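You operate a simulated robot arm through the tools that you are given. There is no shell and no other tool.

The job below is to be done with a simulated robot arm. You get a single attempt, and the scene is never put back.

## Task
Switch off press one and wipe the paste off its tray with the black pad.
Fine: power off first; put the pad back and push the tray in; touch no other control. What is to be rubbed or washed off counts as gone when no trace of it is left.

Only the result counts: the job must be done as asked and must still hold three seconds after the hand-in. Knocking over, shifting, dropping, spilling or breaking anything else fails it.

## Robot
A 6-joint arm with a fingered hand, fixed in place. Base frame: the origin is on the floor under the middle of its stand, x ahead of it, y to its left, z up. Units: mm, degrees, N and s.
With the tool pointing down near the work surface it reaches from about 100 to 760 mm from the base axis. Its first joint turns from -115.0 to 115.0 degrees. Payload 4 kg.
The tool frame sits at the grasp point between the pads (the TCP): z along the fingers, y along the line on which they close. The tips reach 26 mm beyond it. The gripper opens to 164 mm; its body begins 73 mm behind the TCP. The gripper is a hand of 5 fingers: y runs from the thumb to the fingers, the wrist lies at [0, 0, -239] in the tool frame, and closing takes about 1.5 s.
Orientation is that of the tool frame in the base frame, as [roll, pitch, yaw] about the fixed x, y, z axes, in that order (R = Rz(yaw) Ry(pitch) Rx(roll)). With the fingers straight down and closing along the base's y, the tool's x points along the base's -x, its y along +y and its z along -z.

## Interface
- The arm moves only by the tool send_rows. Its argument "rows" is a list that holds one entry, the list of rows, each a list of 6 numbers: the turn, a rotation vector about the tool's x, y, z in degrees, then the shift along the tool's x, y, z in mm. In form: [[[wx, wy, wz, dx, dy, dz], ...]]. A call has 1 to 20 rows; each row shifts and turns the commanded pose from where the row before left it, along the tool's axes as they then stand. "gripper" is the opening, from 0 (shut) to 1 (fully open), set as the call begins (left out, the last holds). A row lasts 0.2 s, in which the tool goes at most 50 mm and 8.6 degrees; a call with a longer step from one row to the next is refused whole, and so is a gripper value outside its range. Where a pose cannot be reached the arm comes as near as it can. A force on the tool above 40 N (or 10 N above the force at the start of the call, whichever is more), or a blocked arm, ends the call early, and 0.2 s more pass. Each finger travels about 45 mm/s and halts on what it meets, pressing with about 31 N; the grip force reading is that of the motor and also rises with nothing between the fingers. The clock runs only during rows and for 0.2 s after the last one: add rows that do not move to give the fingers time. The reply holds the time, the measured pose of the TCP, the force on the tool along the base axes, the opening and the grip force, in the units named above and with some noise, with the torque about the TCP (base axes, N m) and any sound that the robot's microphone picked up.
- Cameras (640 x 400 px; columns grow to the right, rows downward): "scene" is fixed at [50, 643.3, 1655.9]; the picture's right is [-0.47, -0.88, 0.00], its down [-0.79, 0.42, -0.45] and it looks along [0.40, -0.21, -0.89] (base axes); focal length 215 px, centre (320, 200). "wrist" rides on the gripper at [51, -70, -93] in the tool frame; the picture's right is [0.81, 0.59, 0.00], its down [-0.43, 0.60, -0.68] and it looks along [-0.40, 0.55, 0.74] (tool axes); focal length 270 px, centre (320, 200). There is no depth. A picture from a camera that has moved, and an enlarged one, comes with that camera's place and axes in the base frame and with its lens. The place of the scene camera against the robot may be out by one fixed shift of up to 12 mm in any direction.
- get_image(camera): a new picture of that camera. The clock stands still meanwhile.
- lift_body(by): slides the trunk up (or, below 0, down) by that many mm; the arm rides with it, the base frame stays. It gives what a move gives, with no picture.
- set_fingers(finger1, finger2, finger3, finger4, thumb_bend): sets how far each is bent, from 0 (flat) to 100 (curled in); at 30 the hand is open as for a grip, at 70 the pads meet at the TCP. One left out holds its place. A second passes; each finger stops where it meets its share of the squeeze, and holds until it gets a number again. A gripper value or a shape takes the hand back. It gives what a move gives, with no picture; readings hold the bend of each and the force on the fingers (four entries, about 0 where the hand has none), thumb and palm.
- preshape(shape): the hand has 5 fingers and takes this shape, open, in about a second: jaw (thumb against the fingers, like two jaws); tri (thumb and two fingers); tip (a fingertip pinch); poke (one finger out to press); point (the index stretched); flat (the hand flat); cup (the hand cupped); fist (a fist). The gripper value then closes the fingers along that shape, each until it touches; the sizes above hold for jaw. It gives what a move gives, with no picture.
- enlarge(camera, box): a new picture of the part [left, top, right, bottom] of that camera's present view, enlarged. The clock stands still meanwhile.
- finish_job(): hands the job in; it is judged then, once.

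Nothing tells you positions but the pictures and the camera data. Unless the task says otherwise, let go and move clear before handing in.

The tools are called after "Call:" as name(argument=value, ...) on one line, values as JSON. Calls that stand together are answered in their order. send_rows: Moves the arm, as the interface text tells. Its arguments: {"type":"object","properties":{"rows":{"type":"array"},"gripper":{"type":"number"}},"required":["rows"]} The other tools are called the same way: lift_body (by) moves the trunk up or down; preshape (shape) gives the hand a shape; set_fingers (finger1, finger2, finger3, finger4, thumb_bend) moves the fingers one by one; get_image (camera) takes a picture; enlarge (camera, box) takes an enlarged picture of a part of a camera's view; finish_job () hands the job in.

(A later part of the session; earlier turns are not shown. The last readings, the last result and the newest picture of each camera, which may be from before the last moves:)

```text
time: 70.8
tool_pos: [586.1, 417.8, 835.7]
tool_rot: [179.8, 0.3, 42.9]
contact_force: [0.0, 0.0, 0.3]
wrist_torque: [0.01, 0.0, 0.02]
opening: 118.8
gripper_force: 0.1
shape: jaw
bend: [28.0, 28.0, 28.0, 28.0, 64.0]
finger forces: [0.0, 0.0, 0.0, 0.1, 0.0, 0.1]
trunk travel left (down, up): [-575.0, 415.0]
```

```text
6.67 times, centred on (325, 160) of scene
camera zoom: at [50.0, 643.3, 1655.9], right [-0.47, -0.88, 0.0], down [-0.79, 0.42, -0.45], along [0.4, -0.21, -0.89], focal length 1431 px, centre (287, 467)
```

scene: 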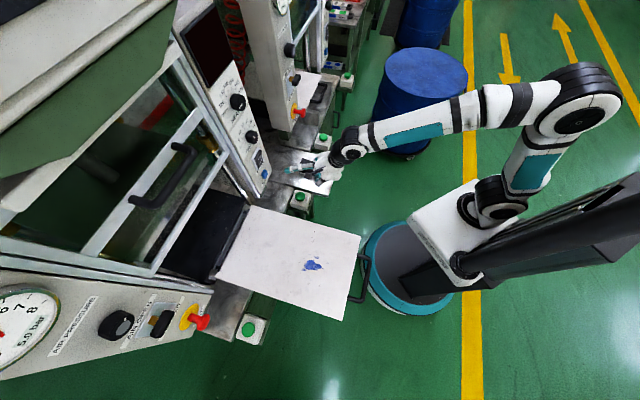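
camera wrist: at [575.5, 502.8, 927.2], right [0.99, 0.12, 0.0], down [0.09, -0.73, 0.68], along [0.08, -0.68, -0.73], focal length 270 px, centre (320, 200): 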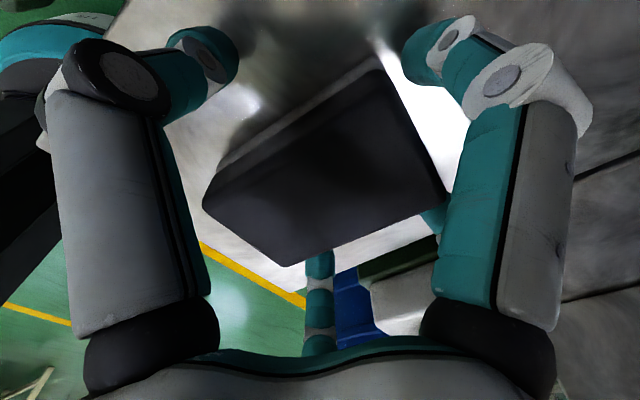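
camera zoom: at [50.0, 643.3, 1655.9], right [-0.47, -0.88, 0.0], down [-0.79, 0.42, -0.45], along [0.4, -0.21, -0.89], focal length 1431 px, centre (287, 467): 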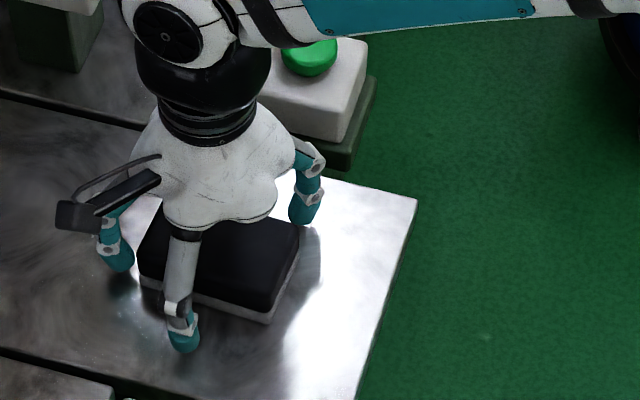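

The fingers straddle the pad with clearance on all sides. I'll lower another 5 mm and close on the pad.

Call:
send_rows(rows=[[[0, 0, 0, 0, 0, 5], [0, 0, 0, 0, 0, 0]]])

Call:
send_rows(rows=[[[0, 0, 0, 0, 0, 0], [0, 0, 0, 0, 0, 0], [0, 0, 0, 0, 0, 0], [0, 0, 0, 0, 0, 0], [0, 0, 0, 0, 0, 0], [0, 0, 0, 0, 0, 0], [0, 0, 0, 0, 0, 0], [0, 0, 0, 0, 0, 0], [0, 0, 0, 0, 0, 0], [0, 0, 0, 0, 0, 0]]], gripper=0.0)

Call:
get_image(camera="wrist")

Call:
enlarge(camera="scene", box=[280, 130, 370, 190])

```text
time: 71.4
tool_pos: [587.9, 416.7, 829.9]
tool_rot: [179.9, 0.3, 42.9]
contact_force: [0.7, 0.2, 0.1]
wrist_torque: [-0.03, 0.0, 0.02]
opening: 118.5
gripper_force: 0.1
shape: jaw
bend: [28.0, 28.0, 28.0, 28.0, 64.0]
finger forces: [0.1, 0.1, 0.0, 0.1, 0.0, 0.0]
trunk travel left (down, up): [-575.0, 415.0]
```

```text
time: 73.6
tool_pos: [586.4, 417.8, 829.2]
tool_rot: [179.9, 0.4, 42.9]
contact_force: [0.0, 0.4, 0.9]
wrist_torque: [0.02, 0.01, -0.02]
opening: 72.6
gripper_force: 30.8
shape: jaw
bend: [33.0, 40.0, 41.0, 33.0, 70.0]
finger forces: [26.6, 22.2, 23.4, 26.8, 29.8, 0.0]
trunk travel left (down, up): [-575.0, 415.0]
```

```text
taken
camera wrist: at [576.2, 502.7, 922.2], right [0.99, 0.12, 0.0], down [0.09, -0.73, 0.68], along [0.08, -0.68, -0.73], focal length 270 px, centre (320, 200)
```

wrist: 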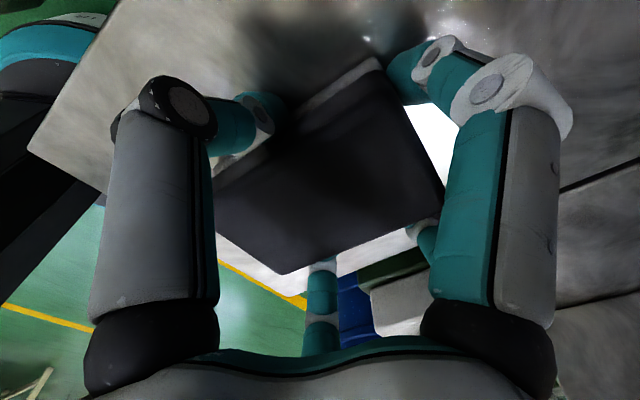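

```text
6.67 times, centred on (325, 160) of scene
camera zoom: at [50.0, 643.3, 1655.9], right [-0.47, -0.88, 0.0], down [-0.79, 0.42, -0.45], along [0.4, -0.21, -0.89], focal length 1431 px, centre (287, 467)
```

zoom: 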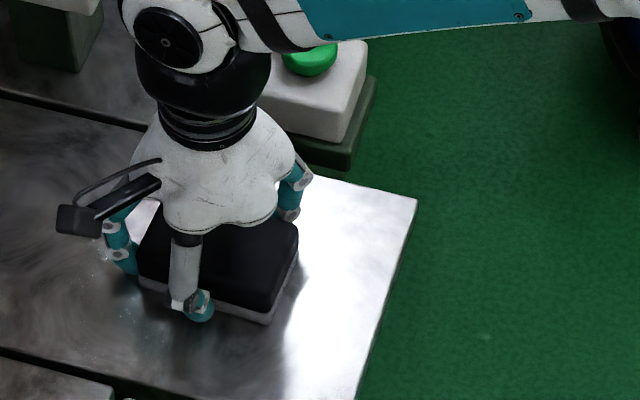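

All five fingers hold the pad at 22–30 N and it hasn't shifted. I'll note the home pose: TCP (586.8, 417.2, 829.5), yaw 42.9°. I'll lift straight up using the trunk.

Call:
lift_body(by=20)

Call:
lift_body(by=150)

Call:
get_image(camera="scene")

Call:
enlarge(camera="scene", box=[270, 110, 390, 190])

```text
time: 74.3
tool_pos: [587.6, 416.6, 849.6]
tool_rot: [180.0, 0.4, 42.9]
contact_force: [-0.5, -0.6, 0.2]
wrist_torque: [0.0, 0.02, 0.0]
opening: 72.4
gripper_force: 31.1
shape: jaw
bend: [33.0, 40.0, 41.0, 33.0, 70.0]
finger forces: [26.6, 22.2, 23.3, 26.7, 29.8, 0.0]
trunk travel left (down, up): [-595.0, 395.0]
```

```text
time: 76.0
tool_pos: [586.4, 416.2, 999.7]
tool_rot: [179.8, 0.4, 42.9]
contact_force: [-0.8, 0.6, -0.6]
wrist_torque: [-0.01, 0.01, 0.02]
opening: 72.5
gripper_force: 31.0
shape: jaw
bend: [33.0, 40.0, 41.0, 33.0, 70.0]
finger forces: [26.6, 22.2, 23.3, 26.8, 29.8, 0.1]
trunk travel left (down, up): [-745.0, 245.0]
```

```text
taken
```

scene: 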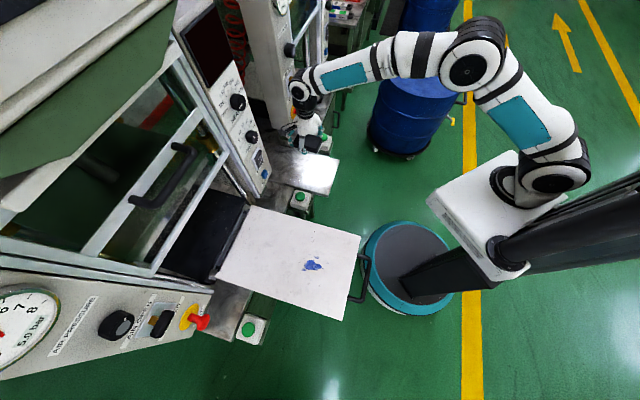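

```text
5.00 times, centred on (330, 150) of scene
camera zoom: at [50.0, 643.3, 1655.9], right [-0.47, -0.88, 0.0], down [-0.79, 0.42, -0.45], along [0.4, -0.21, -0.89], focal length 1073 px, centre (270, 450)
```

zoom: 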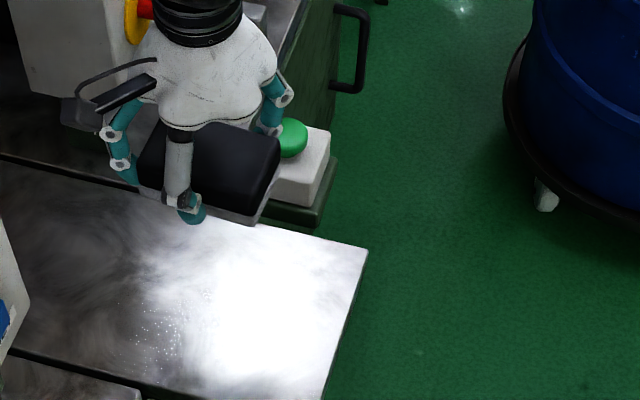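

The pad is in hand. I'll pull in radially and swing left about the base toward the tray, stopping short of the stain to look.

Call:
send_rows(rows=[[[0, 0, 0, -43.6, -5.8, 0], [0, 0, 0, -43.6, -5.8, 0], [0, 0, -4.28, 4.4, -46.9, 0], [0, 0, -4.28, 4.4, -46.9, 0], [0, 0, -4.28, 4.4, -46.9, 0], [0, 0, -4.28, 4.4, -46.9, 0], [0, 0, -4.28, 4.4, -46.9, 0], [0, 0, -4.28, 4.4, -46.9, 0], [0, 0, 0, 0, 0, 0]]])

Call:
get_image(camera="scene")

Call:
get_image(camera="wrist")

```text
time: 78.0
tool_pos: [304.6, 552.7, 999.6]
tool_rot: [180.0, 0.3, 68.5]
contact_force: [-0.6, -0.7, -0.5]
wrist_torque: [0.0, 0.02, 0.0]
opening: 72.4
gripper_force: 31.0
shape: jaw
bend: [33.0, 40.0, 41.0, 33.0, 70.0]
finger forces: [26.6, 22.5, 23.5, 26.8, 30.1, 0.0]
trunk travel left (down, up): [-745.0, 245.0]
```

```text
taken
```

scene: 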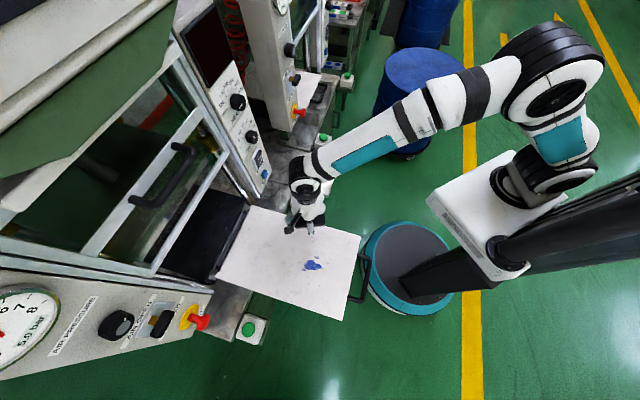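

```text
taken
camera wrist: at [257.3, 626.4, 1093.4], right [0.84, 0.54, -0.01], down [0.4, -0.62, 0.68], along [0.36, -0.57, -0.73], focal length 270 px, centre (320, 200)
```

wrist: 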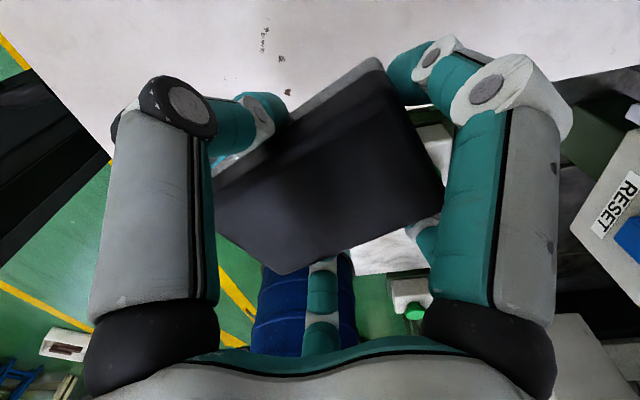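

The stain's centre is about (172, 610), with smears within roughly ±35 mm. I'll move over it, still at z 1000.

Call:
send_rows(rows=[[[0, 0, -4.28, 4.4, -46.9, 0], [0, 0, -4.28, 4.4, -46.9, 0], [0, 0, -4.28, 4.4, -46.9, 0], [0, 0, 0, 0, 0, 0]]])

Call:
enlarge(camera="scene", box=[210, 160, 400, 330])

Call:
get_image(camera="wrist")

```text
time: 79.0
tool_pos: [174.9, 608.4, 1000.8]
tool_rot: [-179.9, 0.2, 81.4]
contact_force: [0.0, 0.1, -0.3]
wrist_torque: [-0.01, -0.01, -0.03]
opening: 72.5
gripper_force: 31.2
shape: jaw
bend: [33.0, 40.0, 41.0, 33.0, 70.0]
finger forces: [26.6, 22.6, 23.5, 26.7, 30.1, 0.1]
trunk travel left (down, up): [-745.0, 245.0]
```

```text
2.35 times, centred on (305, 245) of scene
camera zoom: at [50.0, 643.3, 1655.9], right [-0.47, -0.88, 0.0], down [-0.79, 0.42, -0.45], along [0.4, -0.21, -0.89], focal length 505 px, centre (355, 94)
```

zoom: 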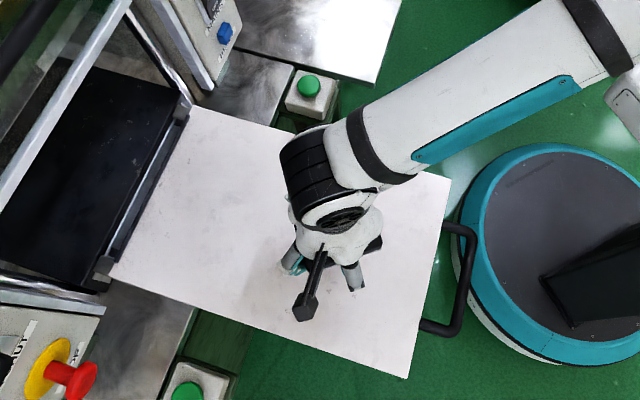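

```text
taken
camera wrist: at [113.1, 668.7, 1093.8], right [0.7, 0.71, -0.01], down [0.53, -0.51, 0.68], along [0.48, -0.48, -0.73], focal length 270 px, centre (320, 200)
```

wrist: 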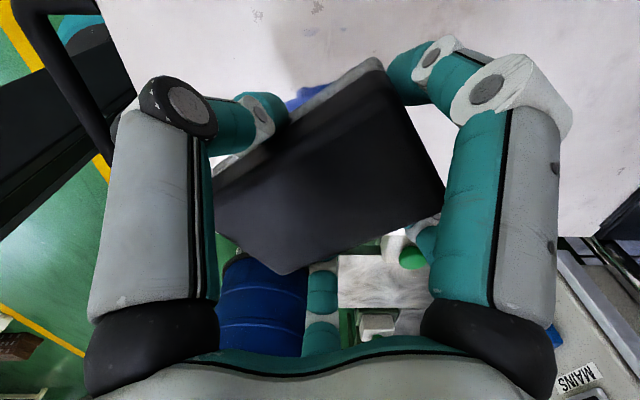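

The pad is above the stain. I'll lower it slowly, watching for contact with the tray.

Call:
send_rows(rows=[[[0, 0, 0, 0, 0, 18], [0, 0, 0, 0, 0, 18], [0, 0, 0, 0, 0, 14], [0, 0, 0, 0, 0, 4], [0, 0, 0, 0, 0, 0]]])

Call:
send_rows(rows=[[[0, 0, 0, 0, 0, 2], [0, 0, 0, 0, 0, 2], [0, 0, 0, 0, 0, 2], [0, 0, 0, 0, 0, 0]]])

```text
time: 80.2
tool_pos: [174.8, 606.8, 945.3]
tool_rot: [-179.9, 0.4, 81.4]
contact_force: [-0.5, -0.8, -0.4]
wrist_torque: [-0.02, -0.01, -0.01]
opening: 72.2
gripper_force: 31.4
shape: jaw
bend: [33.0, 40.0, 41.0, 33.0, 70.0]
finger forces: [26.7, 22.4, 23.4, 26.8, 30.3, 0.0]
trunk travel left (down, up): [-745.0, 245.0]
```

```text
time: 81.2
tool_pos: [174.1, 608.1, 940.7]
tool_rot: [-179.9, 0.2, 81.4]
contact_force: [0.4, 0.1, -1.7]
wrist_torque: [0.06, 0.04, 0.03]
opening: 72.5
gripper_force: 30.7
shape: jaw
bend: [33.0, 40.0, 41.0, 33.0, 70.0]
finger forces: [26.7, 22.4, 23.4, 26.7, 30.2, 0.1]
trunk travel left (down, up): [-745.0, 245.0]
```

Call:
send_rows(rows=[[[0, 0, 0, 0, 0, 1], [0, 0, 0, 0, 0, 1], [0, 0, 0, 0, 0, 0]]])

Call:
enlarge(camera="scene", box=[270, 210, 370, 300])

```text
time: 82.0
tool_pos: [174.7, 607.4, 936.5]
tool_rot: [180.0, 0.3, 81.4]
contact_force: [0.7, -0.7, -1.2]
wrist_torque: [0.02, 0.02, 0.0]
opening: 72.5
gripper_force: 30.7
shape: jaw
bend: [33.0, 40.0, 41.0, 33.0, 70.0]
finger forces: [26.7, 22.4, 23.4, 26.8, 30.2, 0.1]
trunk travel left (down, up): [-745.0, 245.0]
```

```text
4.44 times, centred on (320, 255) of scene
camera zoom: at [50.0, 643.3, 1655.9], right [-0.47, -0.88, 0.0], down [-0.79, 0.42, -0.45], along [0.4, -0.21, -0.89], focal length 954 px, centre (320, -44)
```

zoom: 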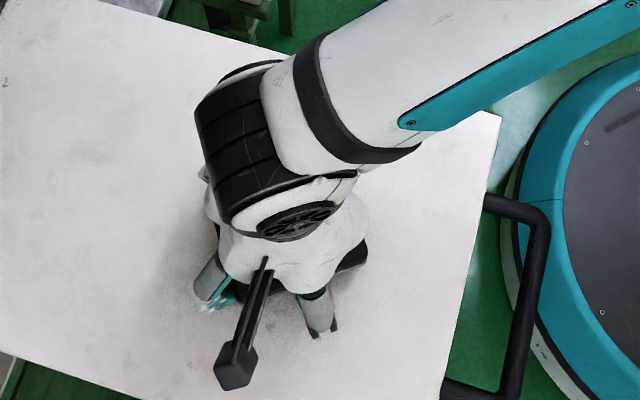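

Call:
send_rows(rows=[[[0, 0, 0, 0, 0, 1], [0, 0, 0, 0, 0, 1], [0, 0, 0, 0, 0, 1], [0, 0, 0, 0, 0, 0]]])

Call:
send_rows(rows=[[[0, 0, 0, 0, 0, 1], [0, 0, 0, 0, 0, 1], [0, 0, 0, 0, 0, 0]]])

Call:
send_rows(rows=[[[0, 0, 0, 0, 0, 1], [0, 0, 0, 0, 0, 1], [0, 0, 0, 0, 0, 0]]])

```text
time: 83.0
tool_pos: [175.2, 606.3, 935.3]
tool_rot: [-179.9, 0.3, 81.4]
contact_force: [0.2, 0.6, -0.6]
wrist_torque: [0.01, -0.01, -0.02]
opening: 72.5
gripper_force: 30.8
shape: jaw
bend: [33.0, 40.0, 41.0, 33.0, 70.0]
finger forces: [26.7, 22.4, 23.4, 26.7, 30.2, 0.0]
trunk travel left (down, up): [-745.0, 245.0]
```

```text
time: 83.8
tool_pos: [176.6, 606.4, 932.8]
tool_rot: [-179.9, 0.3, 81.4]
contact_force: [0.8, 0.0, -0.4]
wrist_torque: [0.0, -0.01, 0.0]
opening: 72.2
gripper_force: 31.2
shape: jaw
bend: [33.0, 40.0, 41.0, 33.0, 70.0]
finger forces: [26.6, 22.4, 23.4, 26.7, 30.2, 0.1]
trunk travel left (down, up): [-745.0, 245.0]
```

```text
time: 84.6
tool_pos: [175.5, 607.0, 930.6]
tool_rot: [-179.9, 0.2, 81.4]
contact_force: [0.4, -0.6, -1.2]
wrist_torque: [-0.01, 0.02, 0.0]
opening: 72.1
gripper_force: 31.2
shape: jaw
bend: [33.0, 40.0, 41.0, 33.0, 70.0]
finger forces: [26.8, 22.4, 23.5, 26.7, 30.3, 0.0]
trunk travel left (down, up): [-745.0, 245.0]
```

Call:
send_rows(rows=[[[0, 0, 0, 0, 0, 1], [0, 0, 0, 0, 0, 1], [0, 0, 0, 0, 0, 0]]])

Call:
send_rows(rows=[[[0, 0, 0, 0, 0, 1], [0, 0, 0, 0, 0, 1], [0, 0, 0, 0, 0, 0]]])

Call:
send_rows(rows=[[[0, 0, 0, 0, 0, 1], [0, 0, 0, 0, 0, 1], [0, 0, 0, 0, 0, 0]]])

Call:
get_image(camera="wrist")

```text
time: 85.4
tool_pos: [175.8, 606.9, 929.0]
tool_rot: [-179.9, 0.3, 81.4]
contact_force: [-1.4, -0.4, 4.5]
wrist_torque: [-0.01, 0.19, 0.01]
opening: 72.3
gripper_force: 31.3
shape: jaw
bend: [33.0, 40.0, 41.0, 33.0, 70.0]
finger forces: [27.2, 22.5, 23.6, 27.1, 30.6, 0.0]
trunk travel left (down, up): [-745.0, 245.0]
```

```text
time: 86.2
tool_pos: [176.2, 606.7, 928.9]
tool_rot: [-179.9, 0.1, 81.4]
contact_force: [-0.1, -1.7, 17.3]
wrist_torque: [-0.04, 0.25, 0.01]
opening: 72.5
gripper_force: 31.2
shape: jaw
bend: [33.0, 40.0, 41.0, 33.0, 70.0]
finger forces: [27.8, 23.2, 24.6, 28.4, 31.7, 0.1]
trunk travel left (down, up): [-745.0, 245.0]
```

```text
time: 87.0
tool_pos: [176.1, 606.7, 928.2]
tool_rot: [-179.9, -0.1, 81.5]
contact_force: [-0.1, 1.1, 32.7]
wrist_torque: [0.02, 0.32, -0.04]
opening: 72.6
gripper_force: 31.0
shape: jaw
bend: [33.0, 40.0, 41.0, 33.0, 70.0]
finger forces: [29.0, 24.3, 25.7, 29.4, 33.5, 0.0]
trunk travel left (down, up): [-745.0, 245.0]
```

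```text
taken
camera wrist: at [113.9, 666.4, 1020.8], right [0.7, 0.71, 0.0], down [0.53, -0.52, 0.68], along [0.48, -0.48, -0.74], focal length 270 px, centre (320, 200)
```

wrist: 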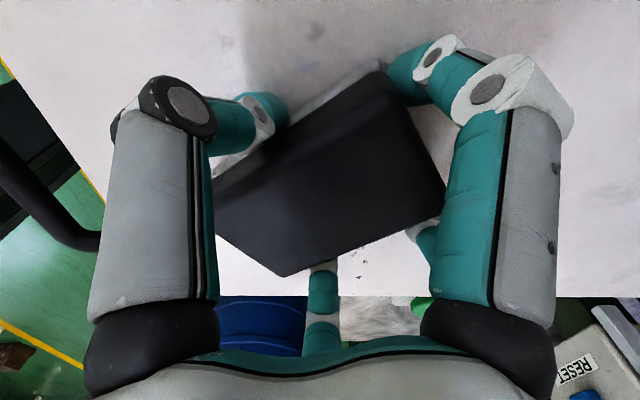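

Contact was at TCP z 929, and the force is now a bit high at 33 N. I'll ease off about 2.5 mm and start rubbing sideways, so that friction doesn't drive the tray along its slide.

Call:
send_rows(rows=[[[0, 0, 0, 0, 0, -2.5], [0, 0, 0, -14.84, 20.12, 0], [0, 0, 0, -14.84, 20.12, 0], [0, 0, 0, 13.35, -18.11, 0], [0, 0, 0, 13.35, -18.11, 0], [0, 0, 0, 13.35, -18.11, 0], [0, 0, 0, 13.35, -18.11, 0], [0, 0, 0, -11.87, 16.1, 0], [0, 0, 0, -11.87, 16.1, 0], [0, 0, 0, 0, 0, 0]]])

Call:
get_image(camera="wrist")

Call:
get_image(camera="scene")

```text
time: 89.2
tool_pos: [175.1, 604.6, 927.7]
tool_rot: [180.0, 0.4, 81.4]
contact_force: [-6.0, 3.8, 12.6]
wrist_torque: [0.12, 0.37, -0.15]
opening: 72.5
gripper_force: 31.0
shape: jaw
bend: [32.0, 40.0, 41.0, 33.0, 70.0]
finger forces: [30.6, 23.0, 24.0, 30.1, 36.0, 0.0]
trunk travel left (down, up): [-745.0, 245.0]
```

```text
taken
camera wrist: at [113.4, 665.7, 1021.0], right [0.7, 0.71, 0.0], down [0.53, -0.51, 0.68], along [0.48, -0.48, -0.73], focal length 270 px, centre (320, 200)
```

wrist: 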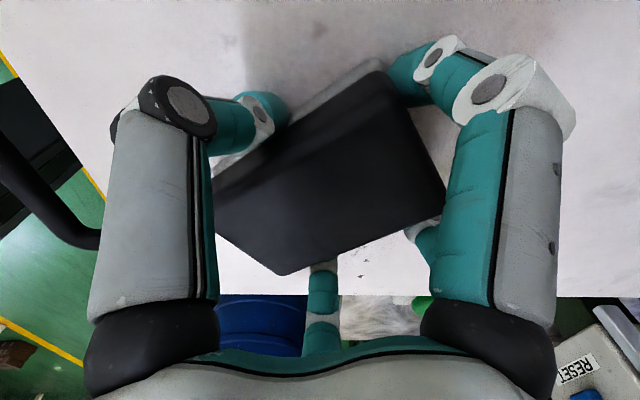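

```text
taken
```

scene: 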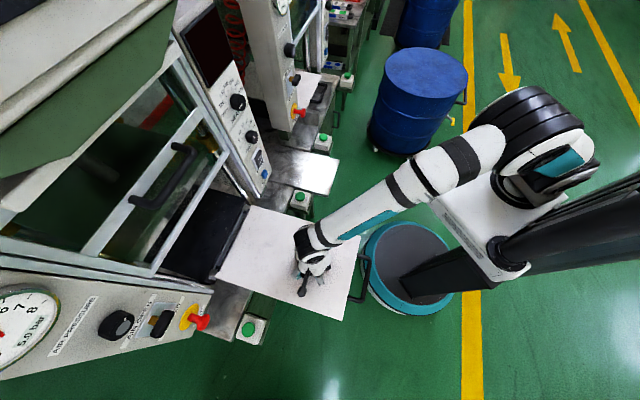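

The normal force is about 13 N and the tray hasn't moved. I'll continue with parallel strokes offset inward.

Call:
send_rows(rows=[[[0, 0, 0, 16.1, 11.87, 0], [0, 0, 0, -14.84, 20.12, 0], [0, 0, 0, -14.84, 20.12, 0], [0, 0, 0, 13.35, -18.11, 0], [0, 0, 0, 13.35, -18.11, 0], [0, 0, 0, 13.35, -18.11, 0], [0, 0, 0, 13.35, -18.11, 0], [0, 0, 0, -11.87, 16.1, 0], [0, 0, 0, -11.87, 16.1, 0], [0, 0, 0, 16.1, 11.87, 0], [0, 0, 0, -14.84, 20.12, 0], [0, 0, 0, -14.84, 20.12, 0], [0, 0, 0, 13.35, -18.11, 0], [0, 0, 0, 13.35, -18.11, 0], [0, 0, 0, 13.35, -18.11, 0], [0, 0, 0, 13.35, -18.11, 0], [0, 0, 0, -11.87, 16.1, 0], [0, 0, 0, -11.87, 16.1, 0]]])

Call:
send_rows(rows=[[[0, 0, 0, -24.15, -17.8, 0], [0, 0, 0, -24.15, -17.8, 0], [0, 0, 0, -14.84, 20.12, 0], [0, 0, 0, -14.84, 20.12, 0], [0, 0, 0, 13.35, -18.11, 0], [0, 0, 0, 13.35, -18.11, 0], [0, 0, 0, 13.35, -18.11, 0], [0, 0, 0, 13.35, -18.11, 0], [0, 0, 0, -11.87, 16.1, 0], [0, 0, 0, -11.87, 16.1, 0], [0, 0, 0, -16.1, -11.87, 0], [0, 0, 0, -14.84, 20.12, 0], [0, 0, 0, -14.84, 20.12, 0], [0, 0, 0, 13.35, -18.11, 0], [0, 0, 0, 13.35, -18.11, 0], [0, 0, 0, 13.35, -18.11, 0], [0, 0, 0, 13.35, -18.11, 0], [0, 0, 0, -11.87, 16.1, 0], [0, 0, 0, -11.87, 16.1, 0]]])

```text
time: 93.0
tool_pos: [202.6, 635.5, 928.0]
tool_rot: [-179.9, 0.1, 81.4]
contact_force: [-9.1, 7.3, 17.4]
wrist_torque: [0.08, 0.53, -0.25]
opening: 72.5
gripper_force: 30.9
shape: jaw
bend: [32.0, 40.0, 41.0, 33.0, 70.0]
finger forces: [31.2, 22.3, 23.3, 29.9, 37.5, 0.0]
trunk travel left (down, up): [-745.0, 245.0]
```

```text
time: 97.0
tool_pos: [146.5, 575.7, 927.3]
tool_rot: [-179.8, 0.3, 81.4]
contact_force: [0.3, 0.6, -0.9]
wrist_torque: [-0.02, 0.01, -0.01]
opening: 72.0
gripper_force: 31.0
shape: jaw
bend: [32.0, 41.0, 41.0, 33.0, 70.0]
finger forces: [29.6, 23.1, 24.8, 29.0, 32.7, 0.1]
trunk travel left (down, up): [-745.0, 245.0]
```

Contact was lost at the outer end, so I'll lift the pad and check what the tray looks like now.

Call:
send_rows(rows=[[[0, 0, 0, 0, 0, -20], [0, 0, 0, 0, 0, -35], [0, 0, 4.28, -4.4, 46.9, -20], [0, 0, 4.28, -4.4, 46.9, 0], [0, 0, 4.28, -4.4, 46.9, 0], [0, 0, 4.28, -4.4, 46.9, 0], [0, 0, 0, 0, 0, 0]]])

Call:
get_image(camera="scene")

Call:
enlarge(camera="scene", box=[210, 190, 390, 330])

```text
refused: row 3 steps farther than a row can; nothing moved
```

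```text
taken
```

scene: 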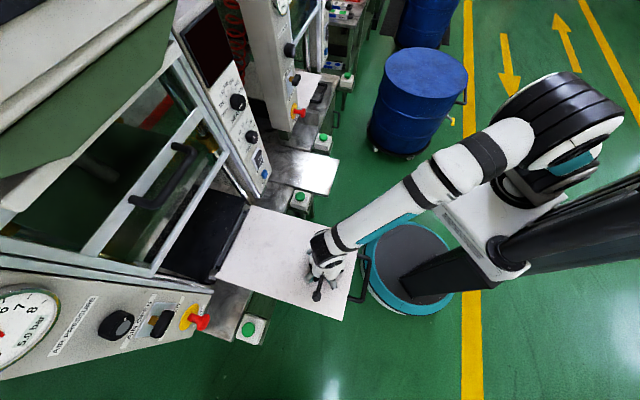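

```text
2.86 times, centred on (300, 260) of scene
camera zoom: at [50.0, 643.3, 1655.9], right [-0.47, -0.88, 0.0], down [-0.79, 0.42, -0.45], along [0.4, -0.21, -0.89], focal length 613 px, centre (377, 29)
```

zoom: 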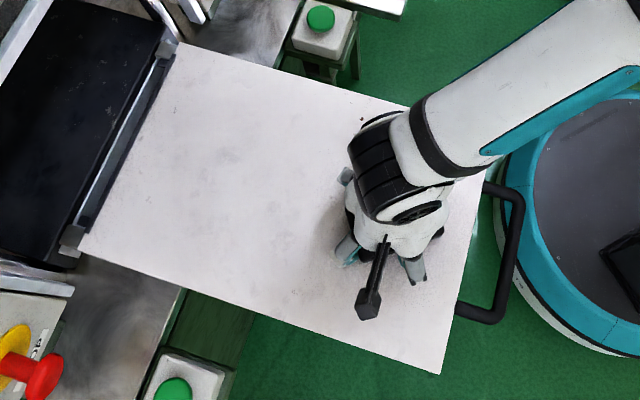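

The tray hasn't moved. I'll lift and swing aside to see the surface.

Call:
send_rows(rows=[[[0, 0, 0, 0, 0, -20], [0, 0, 0, 0, 0, -45], [0, 0, 4.28, -4.4, 46.9, 0], [0, 0, 4.28, -4.4, 46.9, 0], [0, 0, 4.28, -4.4, 46.9, 0], [0, 0, 4.28, -4.4, 46.9, 0], [0, 0, 4.28, -4.4, 46.9, 0], [0, 0, 0, 0, 0, 0]]])

Call:
enlarge(camera="scene", box=[210, 190, 390, 330])

Call:
enlarge(camera="scene", box=[270, 220, 370, 310])

```text
time: 98.8
tool_pos: [365.1, 486.1, 996.0]
tool_rot: [-180.0, 0.4, 60.0]
contact_force: [-0.2, -0.2, -0.3]
wrist_torque: [0.0, -0.01, 0.0]
opening: 71.7
gripper_force: 30.8
shape: jaw
bend: [32.0, 41.0, 41.0, 33.0, 70.0]
finger forces: [29.3, 23.0, 24.6, 28.3, 32.3, 0.1]
trunk travel left (down, up): [-745.0, 245.0]
```

```text
2.86 times, centred on (300, 260) of scene
camera zoom: at [50.0, 643.3, 1655.9], right [-0.47, -0.88, 0.0], down [-0.79, 0.42, -0.45], along [0.4, -0.21, -0.89], focal length 613 px, centre (377, 29)
```

zoom: 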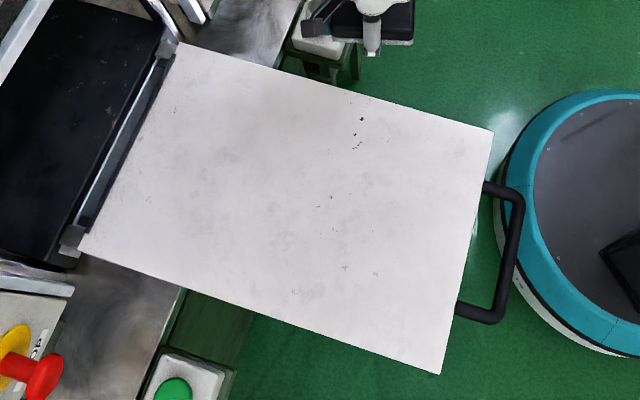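

```text
4.44 times, centred on (320, 265) of scene
camera zoom: at [50.0, 643.3, 1655.9], right [-0.47, -0.88, 0.0], down [-0.79, 0.42, -0.45], along [0.4, -0.21, -0.89], focal length 954 px, centre (320, -89)
```

zoom: 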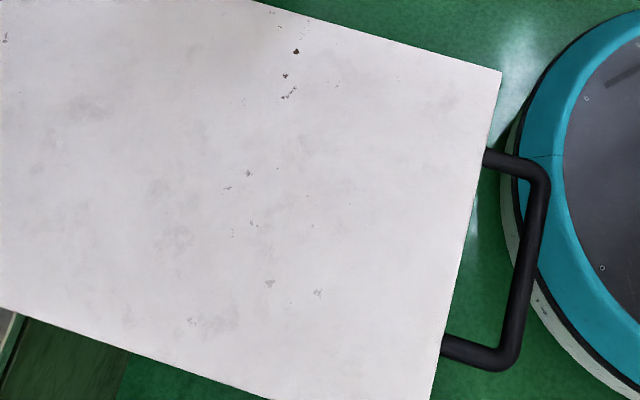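

The blue paste appears to be gone. I'll zoom in strongly over the former stain area to look for any trace.

Call:
enlarge(camera="scene", box=[288, 245, 338, 277])

Call:
enlarge(camera="scene", box=[310, 260, 354, 288])

Call:
enlarge(camera="scene", box=[260, 260, 310, 292])

```text
12.50 times, centred on (313, 261) of scene
camera zoom: at [50.0, 643.3, 1655.9], right [-0.47, -0.88, 0.0], down [-0.79, 0.42, -0.45], along [0.4, -0.21, -0.89], focal length 2683 px, centre (408, -562)
```

zoom: 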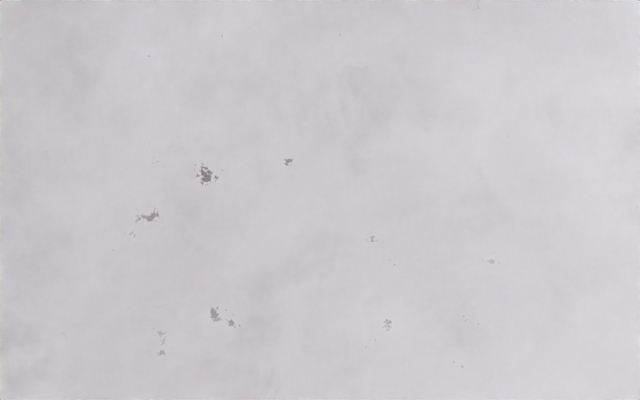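

```text
14.29 times, centred on (332, 274) of scene
camera zoom: at [50.0, 643.3, 1655.9], right [-0.47, -0.88, 0.0], down [-0.79, 0.42, -0.45], along [0.4, -0.21, -0.89], focal length 3066 px, centre (149, -857)
```

zoom: 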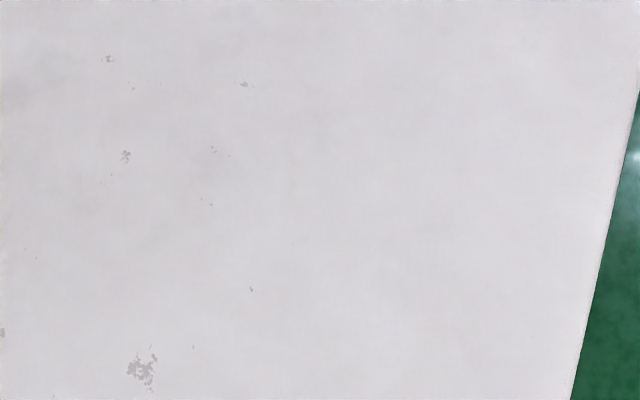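

```text
12.50 times, centred on (285, 276) of scene
camera zoom: at [50.0, 643.3, 1655.9], right [-0.47, -0.88, 0.0], down [-0.79, 0.42, -0.45], along [0.4, -0.21, -0.89], focal length 2683 px, centre (758, -750)
```

zoom: 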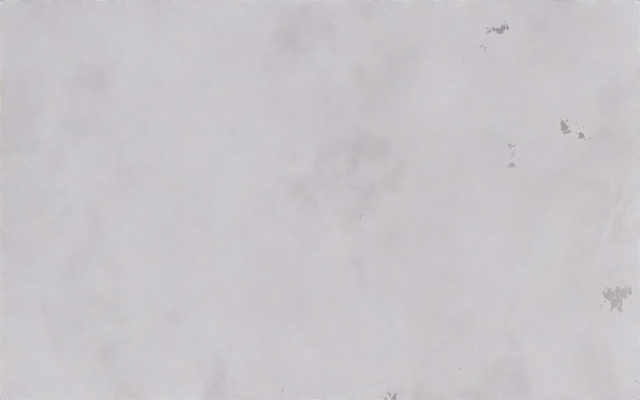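

I see no blue, only small grey chips. I'll zoom in on those chips to be sure they are bare tray marks and not paste residue.

Call:
enlarge(camera="scene", box=[314, 258, 330, 268])

Call:
enlarge(camera="scene", box=[296, 255, 312, 265])

Call:
enlarge(camera="scene", box=[298, 266, 314, 276])

```text
16.00 times, centred on (322, 263) of scene
camera zoom: at [50.0, 643.3, 1655.9], right [-0.47, -0.88, 0.0], down [-0.79, 0.42, -0.45], along [0.4, -0.21, -0.89], focal length 3434 px, centre (288, -808)
```

zoom: 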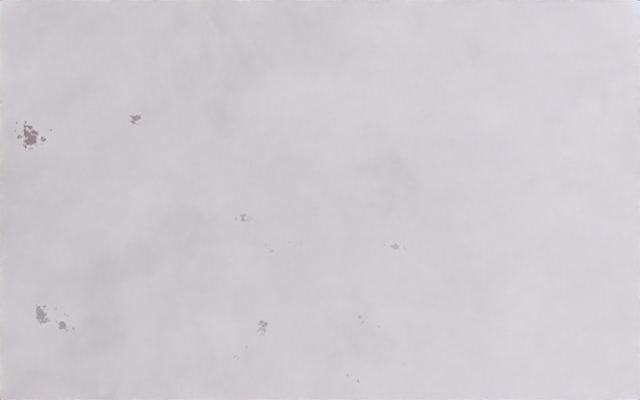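

```text
16.00 times, centred on (304, 260) of scene
camera zoom: at [50.0, 643.3, 1655.9], right [-0.47, -0.88, 0.0], down [-0.79, 0.42, -0.45], along [0.4, -0.21, -0.89], focal length 3434 px, centre (576, -760)
```

zoom: 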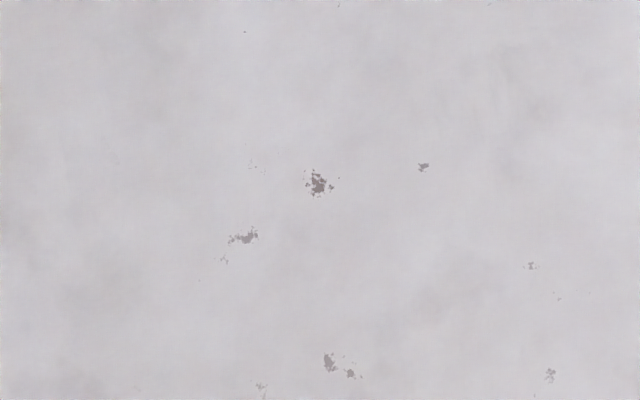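

```text
16.00 times, centred on (306, 271) of scene
camera zoom: at [50.0, 643.3, 1655.9], right [-0.47, -0.88, 0.0], down [-0.79, 0.42, -0.45], along [0.4, -0.21, -0.89], focal length 3434 px, centre (544, -936)
```

zoom: 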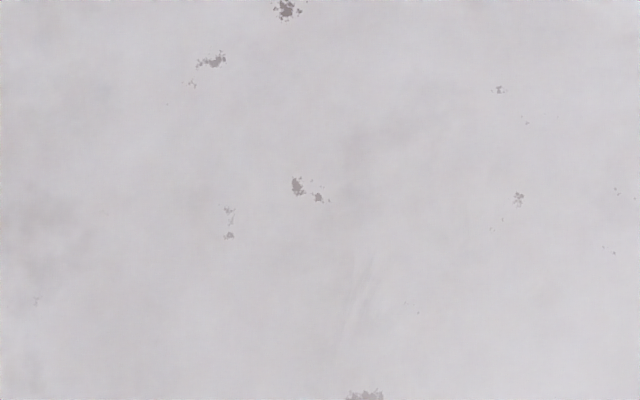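

The tray is clean: only neutral grey chips remain. Now I'll bring the pad back above its spot.

Call:
send_rows(rows=[[[0, 0, 4.43, -7.4, 46.4, 0], [0, 0, 4.43, -7.4, 46.4, 0], [0, 0, 4.43, -7.4, 46.4, 0], [0, 0, 4.43, -7.4, 46.4, 0], [0, 0, -0.6, 37.1, 4.5, 0], [0, 0, 0, 37.1, 4.5, 0], [0, 0, 0, 37.1, 4.5, 0], [0, 0, 0, 0, 0, 0]]])

```text
time: 100.6
tool_pos: [587.3, 419.4, 992.9]
tool_rot: [180.0, 0.3, 42.9]
contact_force: [-0.5, -0.4, -1.2]
wrist_torque: [0.02, 0.02, 0.0]
opening: 71.9
gripper_force: 30.8
shape: jaw
bend: [32.0, 41.0, 41.0, 33.0, 70.0]
finger forces: [28.9, 22.9, 24.1, 27.6, 32.6, 0.1]
trunk travel left (down, up): [-745.0, 245.0]
```

Call:
send_rows(rows=[[[0, 0, 0, -1.8, 1.2, 0], [0, 0, 0, 0, 0, 0]]])

Call:
lift_body(by=-140)

Call:
enlarge(camera="scene", box=[280, 130, 370, 190])

```text
time: 101.2
tool_pos: [587.0, 417.8, 992.0]
tool_rot: [179.9, 0.4, 42.9]
contact_force: [1.0, -0.6, -0.7]
wrist_torque: [0.02, 0.0, -0.01]
opening: 71.5
gripper_force: 30.6
shape: jaw
bend: [32.0, 41.0, 41.0, 33.0, 70.0]
finger forces: [28.8, 22.9, 24.0, 27.7, 32.6, 0.0]
trunk travel left (down, up): [-745.0, 245.0]
```

```text
time: 102.9
tool_pos: [586.5, 417.9, 852.3]
tool_rot: [180.0, 0.4, 42.8]
contact_force: [0.2, 0.2, -0.6]
wrist_torque: [0.0, -0.02, 0.04]
opening: 71.3
gripper_force: 31.0
shape: jaw
bend: [32.0, 41.0, 41.0, 33.0, 70.0]
finger forces: [28.8, 22.9, 24.0, 27.6, 32.6, 0.0]
trunk travel left (down, up): [-605.0, 385.0]
```

```text
6.67 times, centred on (325, 160) of scene
camera zoom: at [50.0, 643.3, 1655.9], right [-0.47, -0.88, 0.0], down [-0.79, 0.42, -0.45], along [0.4, -0.21, -0.89], focal length 1431 px, centre (287, 467)
```

zoom: 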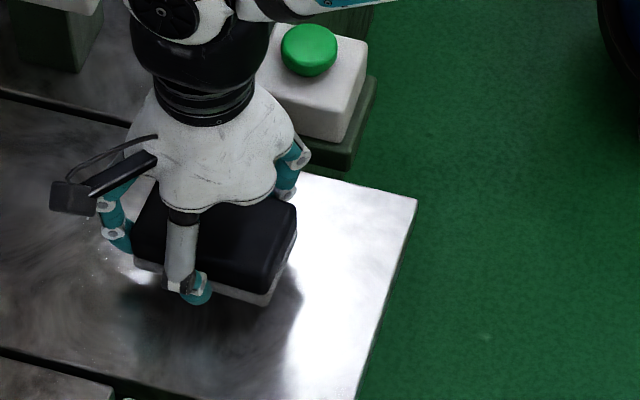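

Call:
send_rows(rows=[[[0, 0, 0, 0, 0, 7], [0, 0, 0, 0, 0, 7], [0, 0, 0, 0, 0, 2], [0, 0, 0, 0, 0, 2], [0, 0, 0, 0, 0, 0]]])

Call:
send_rows(rows=[[[0, 0, 0, 0, 0, 1], [0, 0, 0, 0, 0, 1], [0, 0, 0, 0, 0, 0]]])

```text
time: 104.1
tool_pos: [587.0, 418.5, 834.0]
tool_rot: [179.9, 0.3, 42.9]
contact_force: [0.5, -0.7, -0.8]
wrist_torque: [0.0, 0.0, 0.0]
opening: 71.5
gripper_force: 30.4
shape: jaw
bend: [32.0, 41.0, 41.0, 33.0, 70.0]
finger forces: [28.8, 22.9, 23.9, 27.6, 32.8, 0.0]
trunk travel left (down, up): [-605.0, 385.0]
```

```text
time: 104.9
tool_pos: [588.6, 416.6, 832.3]
tool_rot: [179.9, 0.5, 42.9]
contact_force: [0.5, 0.6, -1.5]
wrist_torque: [-0.01, -0.01, 0.0]
opening: 71.7
gripper_force: 30.7
shape: jaw
bend: [32.0, 41.0, 41.0, 33.0, 70.0]
finger forces: [28.9, 22.9, 23.9, 27.6, 32.7, 0.0]
trunk travel left (down, up): [-605.0, 385.0]
```

Call:
send_rows(rows=[[[0, 0, 0, 0, 0, 1], [0, 0, 0, 0, 0, 1], [0, 0, 0, 0, 0, 0]]])

Call:
send_rows(rows=[[[0, 0, 0, 0, 0, 1], [0, 0, 0, 0, 0, 1], [0, 0, 0, 0, 0, 0]]])

Call:
enlarge(camera="scene", box=[280, 130, 370, 190])

```text
time: 105.7
tool_pos: [587.1, 418.1, 831.2]
tool_rot: [-180.0, 0.3, 42.8]
contact_force: [-0.2, 0.0, -1.2]
wrist_torque: [0.0, 0.0, -0.02]
opening: 71.6
gripper_force: 31.2
shape: jaw
bend: [32.0, 41.0, 41.0, 33.0, 70.0]
finger forces: [28.8, 22.8, 24.0, 27.6, 32.7, 0.0]
trunk travel left (down, up): [-605.0, 385.0]
```

```text
time: 106.5
tool_pos: [587.4, 418.8, 828.1]
tool_rot: [179.8, 0.5, 42.9]
contact_force: [0.3, 1.1, -0.4]
wrist_torque: [0.01, -0.02, 0.0]
opening: 71.5
gripper_force: 31.1
shape: jaw
bend: [32.0, 41.0, 41.0, 33.0, 70.0]
finger forces: [28.7, 22.9, 24.0, 27.6, 32.7, 0.0]
trunk travel left (down, up): [-605.0, 385.0]
```

```text
6.67 times, centred on (325, 160) of scene
camera zoom: at [50.0, 643.3, 1655.9], right [-0.47, -0.88, 0.0], down [-0.79, 0.42, -0.45], along [0.4, -0.21, -0.89], focal length 1431 px, centre (287, 467)
```

zoom: 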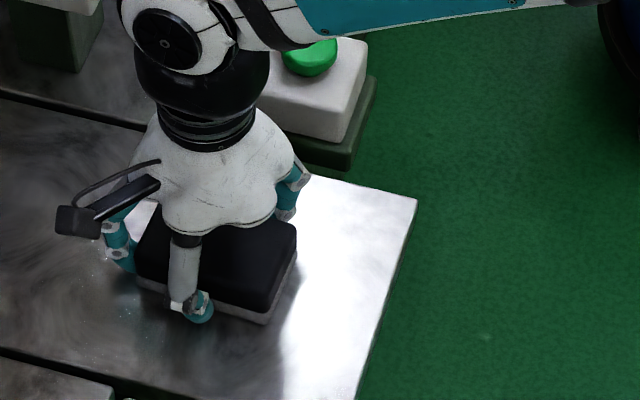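

Call:
send_rows(rows=[[[0, 0, 0, 0, 0, 1], [0, 0, 0, 0, 0, 0]]])

Call:
send_rows(rows=[[[0, 0, 0, 0, 0, 1], [0, 0, 0, 0, 0, 0]]])

Call:
send_rows(rows=[[[0, 0, 0, 0, 0, 1], [0, 0, 0, 0, 0, 0]]])

```text
time: 107.1
tool_pos: [586.5, 416.8, 828.9]
tool_rot: [179.8, 0.3, 42.9]
contact_force: [-0.8, -0.2, -0.1]
wrist_torque: [0.05, -0.01, 0.03]
opening: 71.7
gripper_force: 31.1
shape: jaw
bend: [32.0, 41.0, 41.0, 33.0, 70.0]
finger forces: [28.7, 22.9, 24.0, 27.5, 32.9, 0.0]
trunk travel left (down, up): [-605.0, 385.0]
```

```text
time: 107.7
tool_pos: [586.4, 416.3, 827.3]
tool_rot: [180.0, 0.2, 43.0]
contact_force: [0.5, -0.6, 5.3]
wrist_torque: [0.19, 0.17, 0.0]
opening: 71.5
gripper_force: 30.5
shape: jaw
bend: [32.0, 41.0, 41.0, 33.0, 70.0]
finger forces: [28.6, 23.3, 24.4, 27.6, 33.1, 0.0]
trunk travel left (down, up): [-605.0, 385.0]
```

```text
time: 108.3
tool_pos: [585.8, 416.8, 826.6]
tool_rot: [179.9, 0.1, 42.9]
contact_force: [1.3, 0.1, 13.4]
wrist_torque: [0.25, 0.28, -0.01]
opening: 71.5
gripper_force: 31.7
shape: jaw
bend: [32.0, 41.0, 41.0, 33.0, 70.0]
finger forces: [28.8, 23.7, 24.6, 27.3, 33.7, 0.1]
trunk travel left (down, up): [-605.0, 385.0]
```

The pad is on the plate again (13 N). I'll ease off 1 mm and open the hand.

Call:
send_rows(rows=[[[0, 0, 0, 0, 0, -1.2], [0, 0, 0, 0, 0, 0]]])

Call:
send_rows(rows=[[[0, 0, 0, 0, 0, 0], [0, 0, 0, 0, 0, 0], [0, 0, 0, 0, 0, 0], [0, 0, 0, 0, 0, 0], [0, 0, 0, 0, 0, 0], [0, 0, 0, 0, 0, 0], [0, 0, 0, 0, 0, 0], [0, 0, 0, 0, 0, 0]]], gripper=0.75)

Call:
enlarge(camera="scene", box=[280, 130, 370, 190])

Call:
get_image(camera="wrist")

```text
time: 108.9
tool_pos: [586.8, 417.4, 828.3]
tool_rot: [179.9, 0.3, 42.8]
contact_force: [1.7, 2.1, 11.4]
wrist_torque: [0.28, 0.17, -0.05]
opening: 71.3
gripper_force: 30.8
shape: jaw
bend: [32.0, 41.0, 41.0, 33.0, 70.0]
finger forces: [29.2, 23.8, 24.4, 26.9, 33.2, 0.0]
trunk travel left (down, up): [-605.0, 385.0]
```

```text
time: 110.7
tool_pos: [586.5, 417.3, 827.0]
tool_rot: [179.9, 0.3, 42.9]
contact_force: [-1.5, -1.8, 5.7]
wrist_torque: [0.26, -0.2, -0.01]
opening: 122.1
gripper_force: 0.1
shape: jaw
bend: [28.0, 28.0, 28.0, 28.0, 59.0]
finger forces: [5.3, 0.5, 0.0, 0.0, 0.0, 0.0]
trunk travel left (down, up): [-605.0, 385.0]
```

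```text
6.67 times, centred on (325, 160) of scene
camera zoom: at [50.0, 643.3, 1655.9], right [-0.47, -0.88, 0.0], down [-0.79, 0.42, -0.45], along [0.4, -0.21, -0.89], focal length 1431 px, centre (287, 467)
```

zoom: 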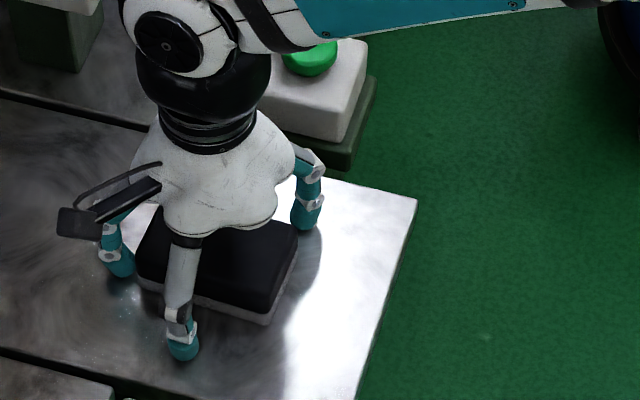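

```text
taken
camera wrist: at [575.7, 502.9, 919.7], right [0.99, 0.12, 0.0], down [0.09, -0.73, 0.68], along [0.08, -0.68, -0.73], focal length 270 px, centre (320, 200)
```

wrist: 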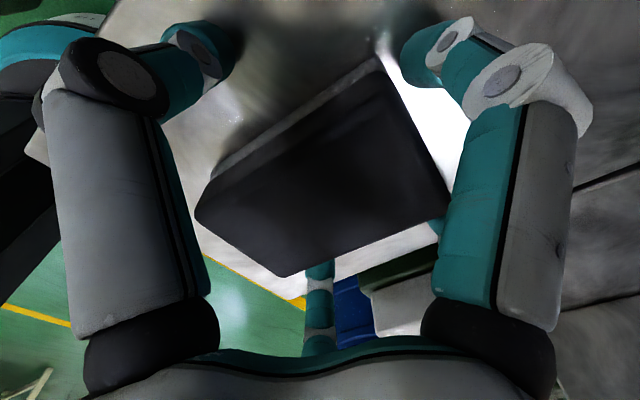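

The pad is released, within about 2 mm of its original spot. I'll rise straight up.

Call:
lift_body(by=15)

Call:
lift_body(by=145)

Call:
enlarge(camera="scene", box=[280, 130, 370, 190])

Call:
get_image(camera="wrist")

```text
time: 111.3
tool_pos: [586.3, 416.7, 841.1]
tool_rot: [180.0, 0.4, 42.9]
contact_force: [0.1, 0.0, 0.6]
wrist_torque: [0.0, 0.01, 0.01]
opening: 122.5
gripper_force: 0.0
shape: jaw
bend: [28.0, 28.0, 28.0, 28.0, 59.0]
finger forces: [0.0, 0.0, 0.0, 0.1, 0.0, 0.1]
trunk travel left (down, up): [-620.0, 370.0]
```

```text
time: 113.0
tool_pos: [587.0, 418.0, 986.6]
tool_rot: [180.0, 0.4, 42.9]
contact_force: [-0.6, -0.3, 1.1]
wrist_torque: [0.02, 0.0, 0.01]
opening: 122.8
gripper_force: 0.2
shape: jaw
bend: [28.0, 28.0, 28.0, 28.0, 59.0]
finger forces: [0.0, 0.0, 0.0, 0.1, 0.0, 0.0]
trunk travel left (down, up): [-765.0, 225.0]
```

```text
6.67 times, centred on (325, 160) of scene
camera zoom: at [50.0, 643.3, 1655.9], right [-0.47, -0.88, 0.0], down [-0.79, 0.42, -0.45], along [0.4, -0.21, -0.89], focal length 1431 px, centre (287, 467)
```

zoom: 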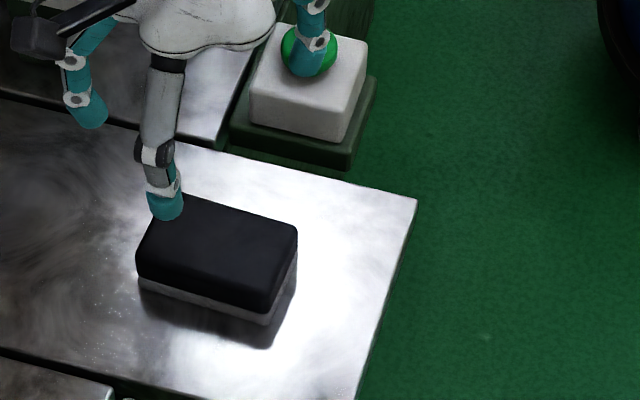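

```text
taken
camera wrist: at [576.1, 503.3, 1079.1], right [0.99, 0.12, 0.0], down [0.09, -0.73, 0.68], along [0.08, -0.68, -0.73], focal length 270 px, centre (320, 200)
```

wrist: 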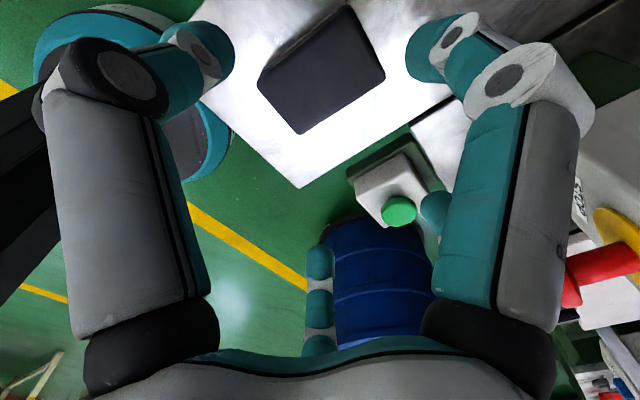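

The pad is back where it was. Before pushing the tray in, I'll look at the guard and the tray opening for clearance.

Call:
enlarge(camera="scene", box=[0, 90, 320, 290])

Call:
enlarge(camera="scene", box=[260, 40, 360, 120])

Call:
enlarge(camera="scene", box=[320, 210, 400, 330])

```text
2.00 times, centred on (160, 190) of scene
camera zoom: at [50.0, 643.3, 1655.9], right [-0.47, -0.88, 0.0], down [-0.79, 0.42, -0.45], along [0.4, -0.21, -0.89], focal length 429 px, centre (640, 220)
```

zoom: 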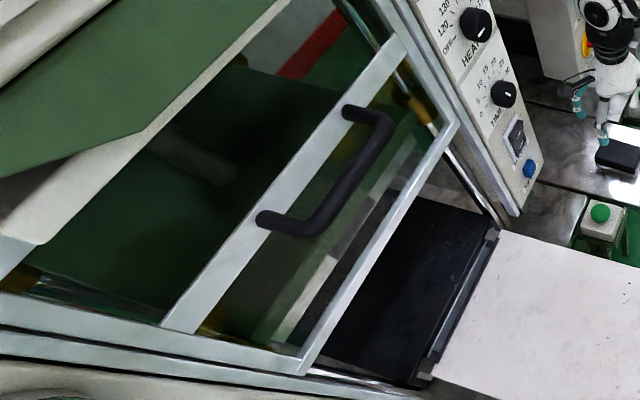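

```text
5.00 times, centred on (310, 80) of scene
camera zoom: at [50.0, 643.3, 1655.9], right [-0.47, -0.88, 0.0], down [-0.79, 0.42, -0.45], along [0.4, -0.21, -0.89], focal length 1073 px, centre (370, 800)
```

zoom: 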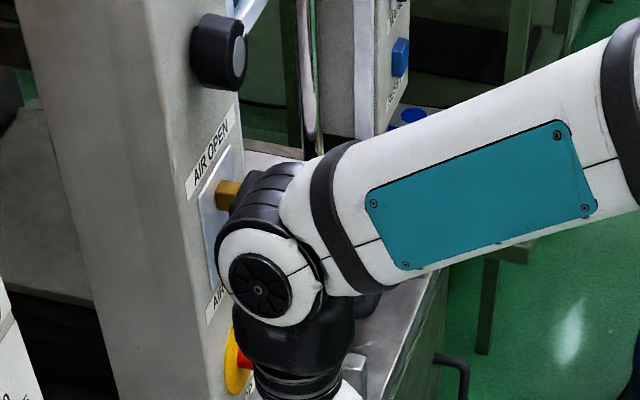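

```text
3.33 times, centred on (360, 270) of scene
camera zoom: at [50.0, 643.3, 1655.9], right [-0.47, -0.88, 0.0], down [-0.79, 0.42, -0.45], along [0.4, -0.21, -0.89], focal length 715 px, centre (187, -33)
```

zoom: 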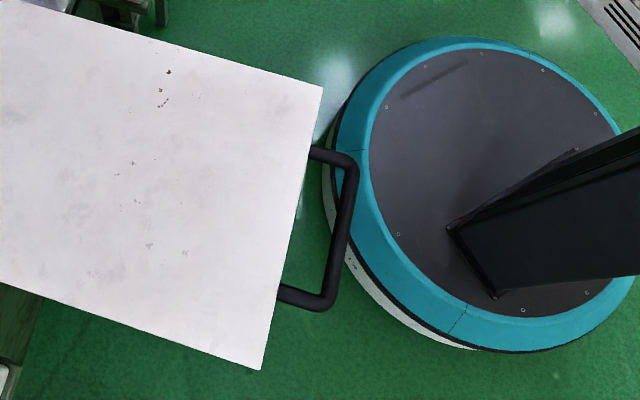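

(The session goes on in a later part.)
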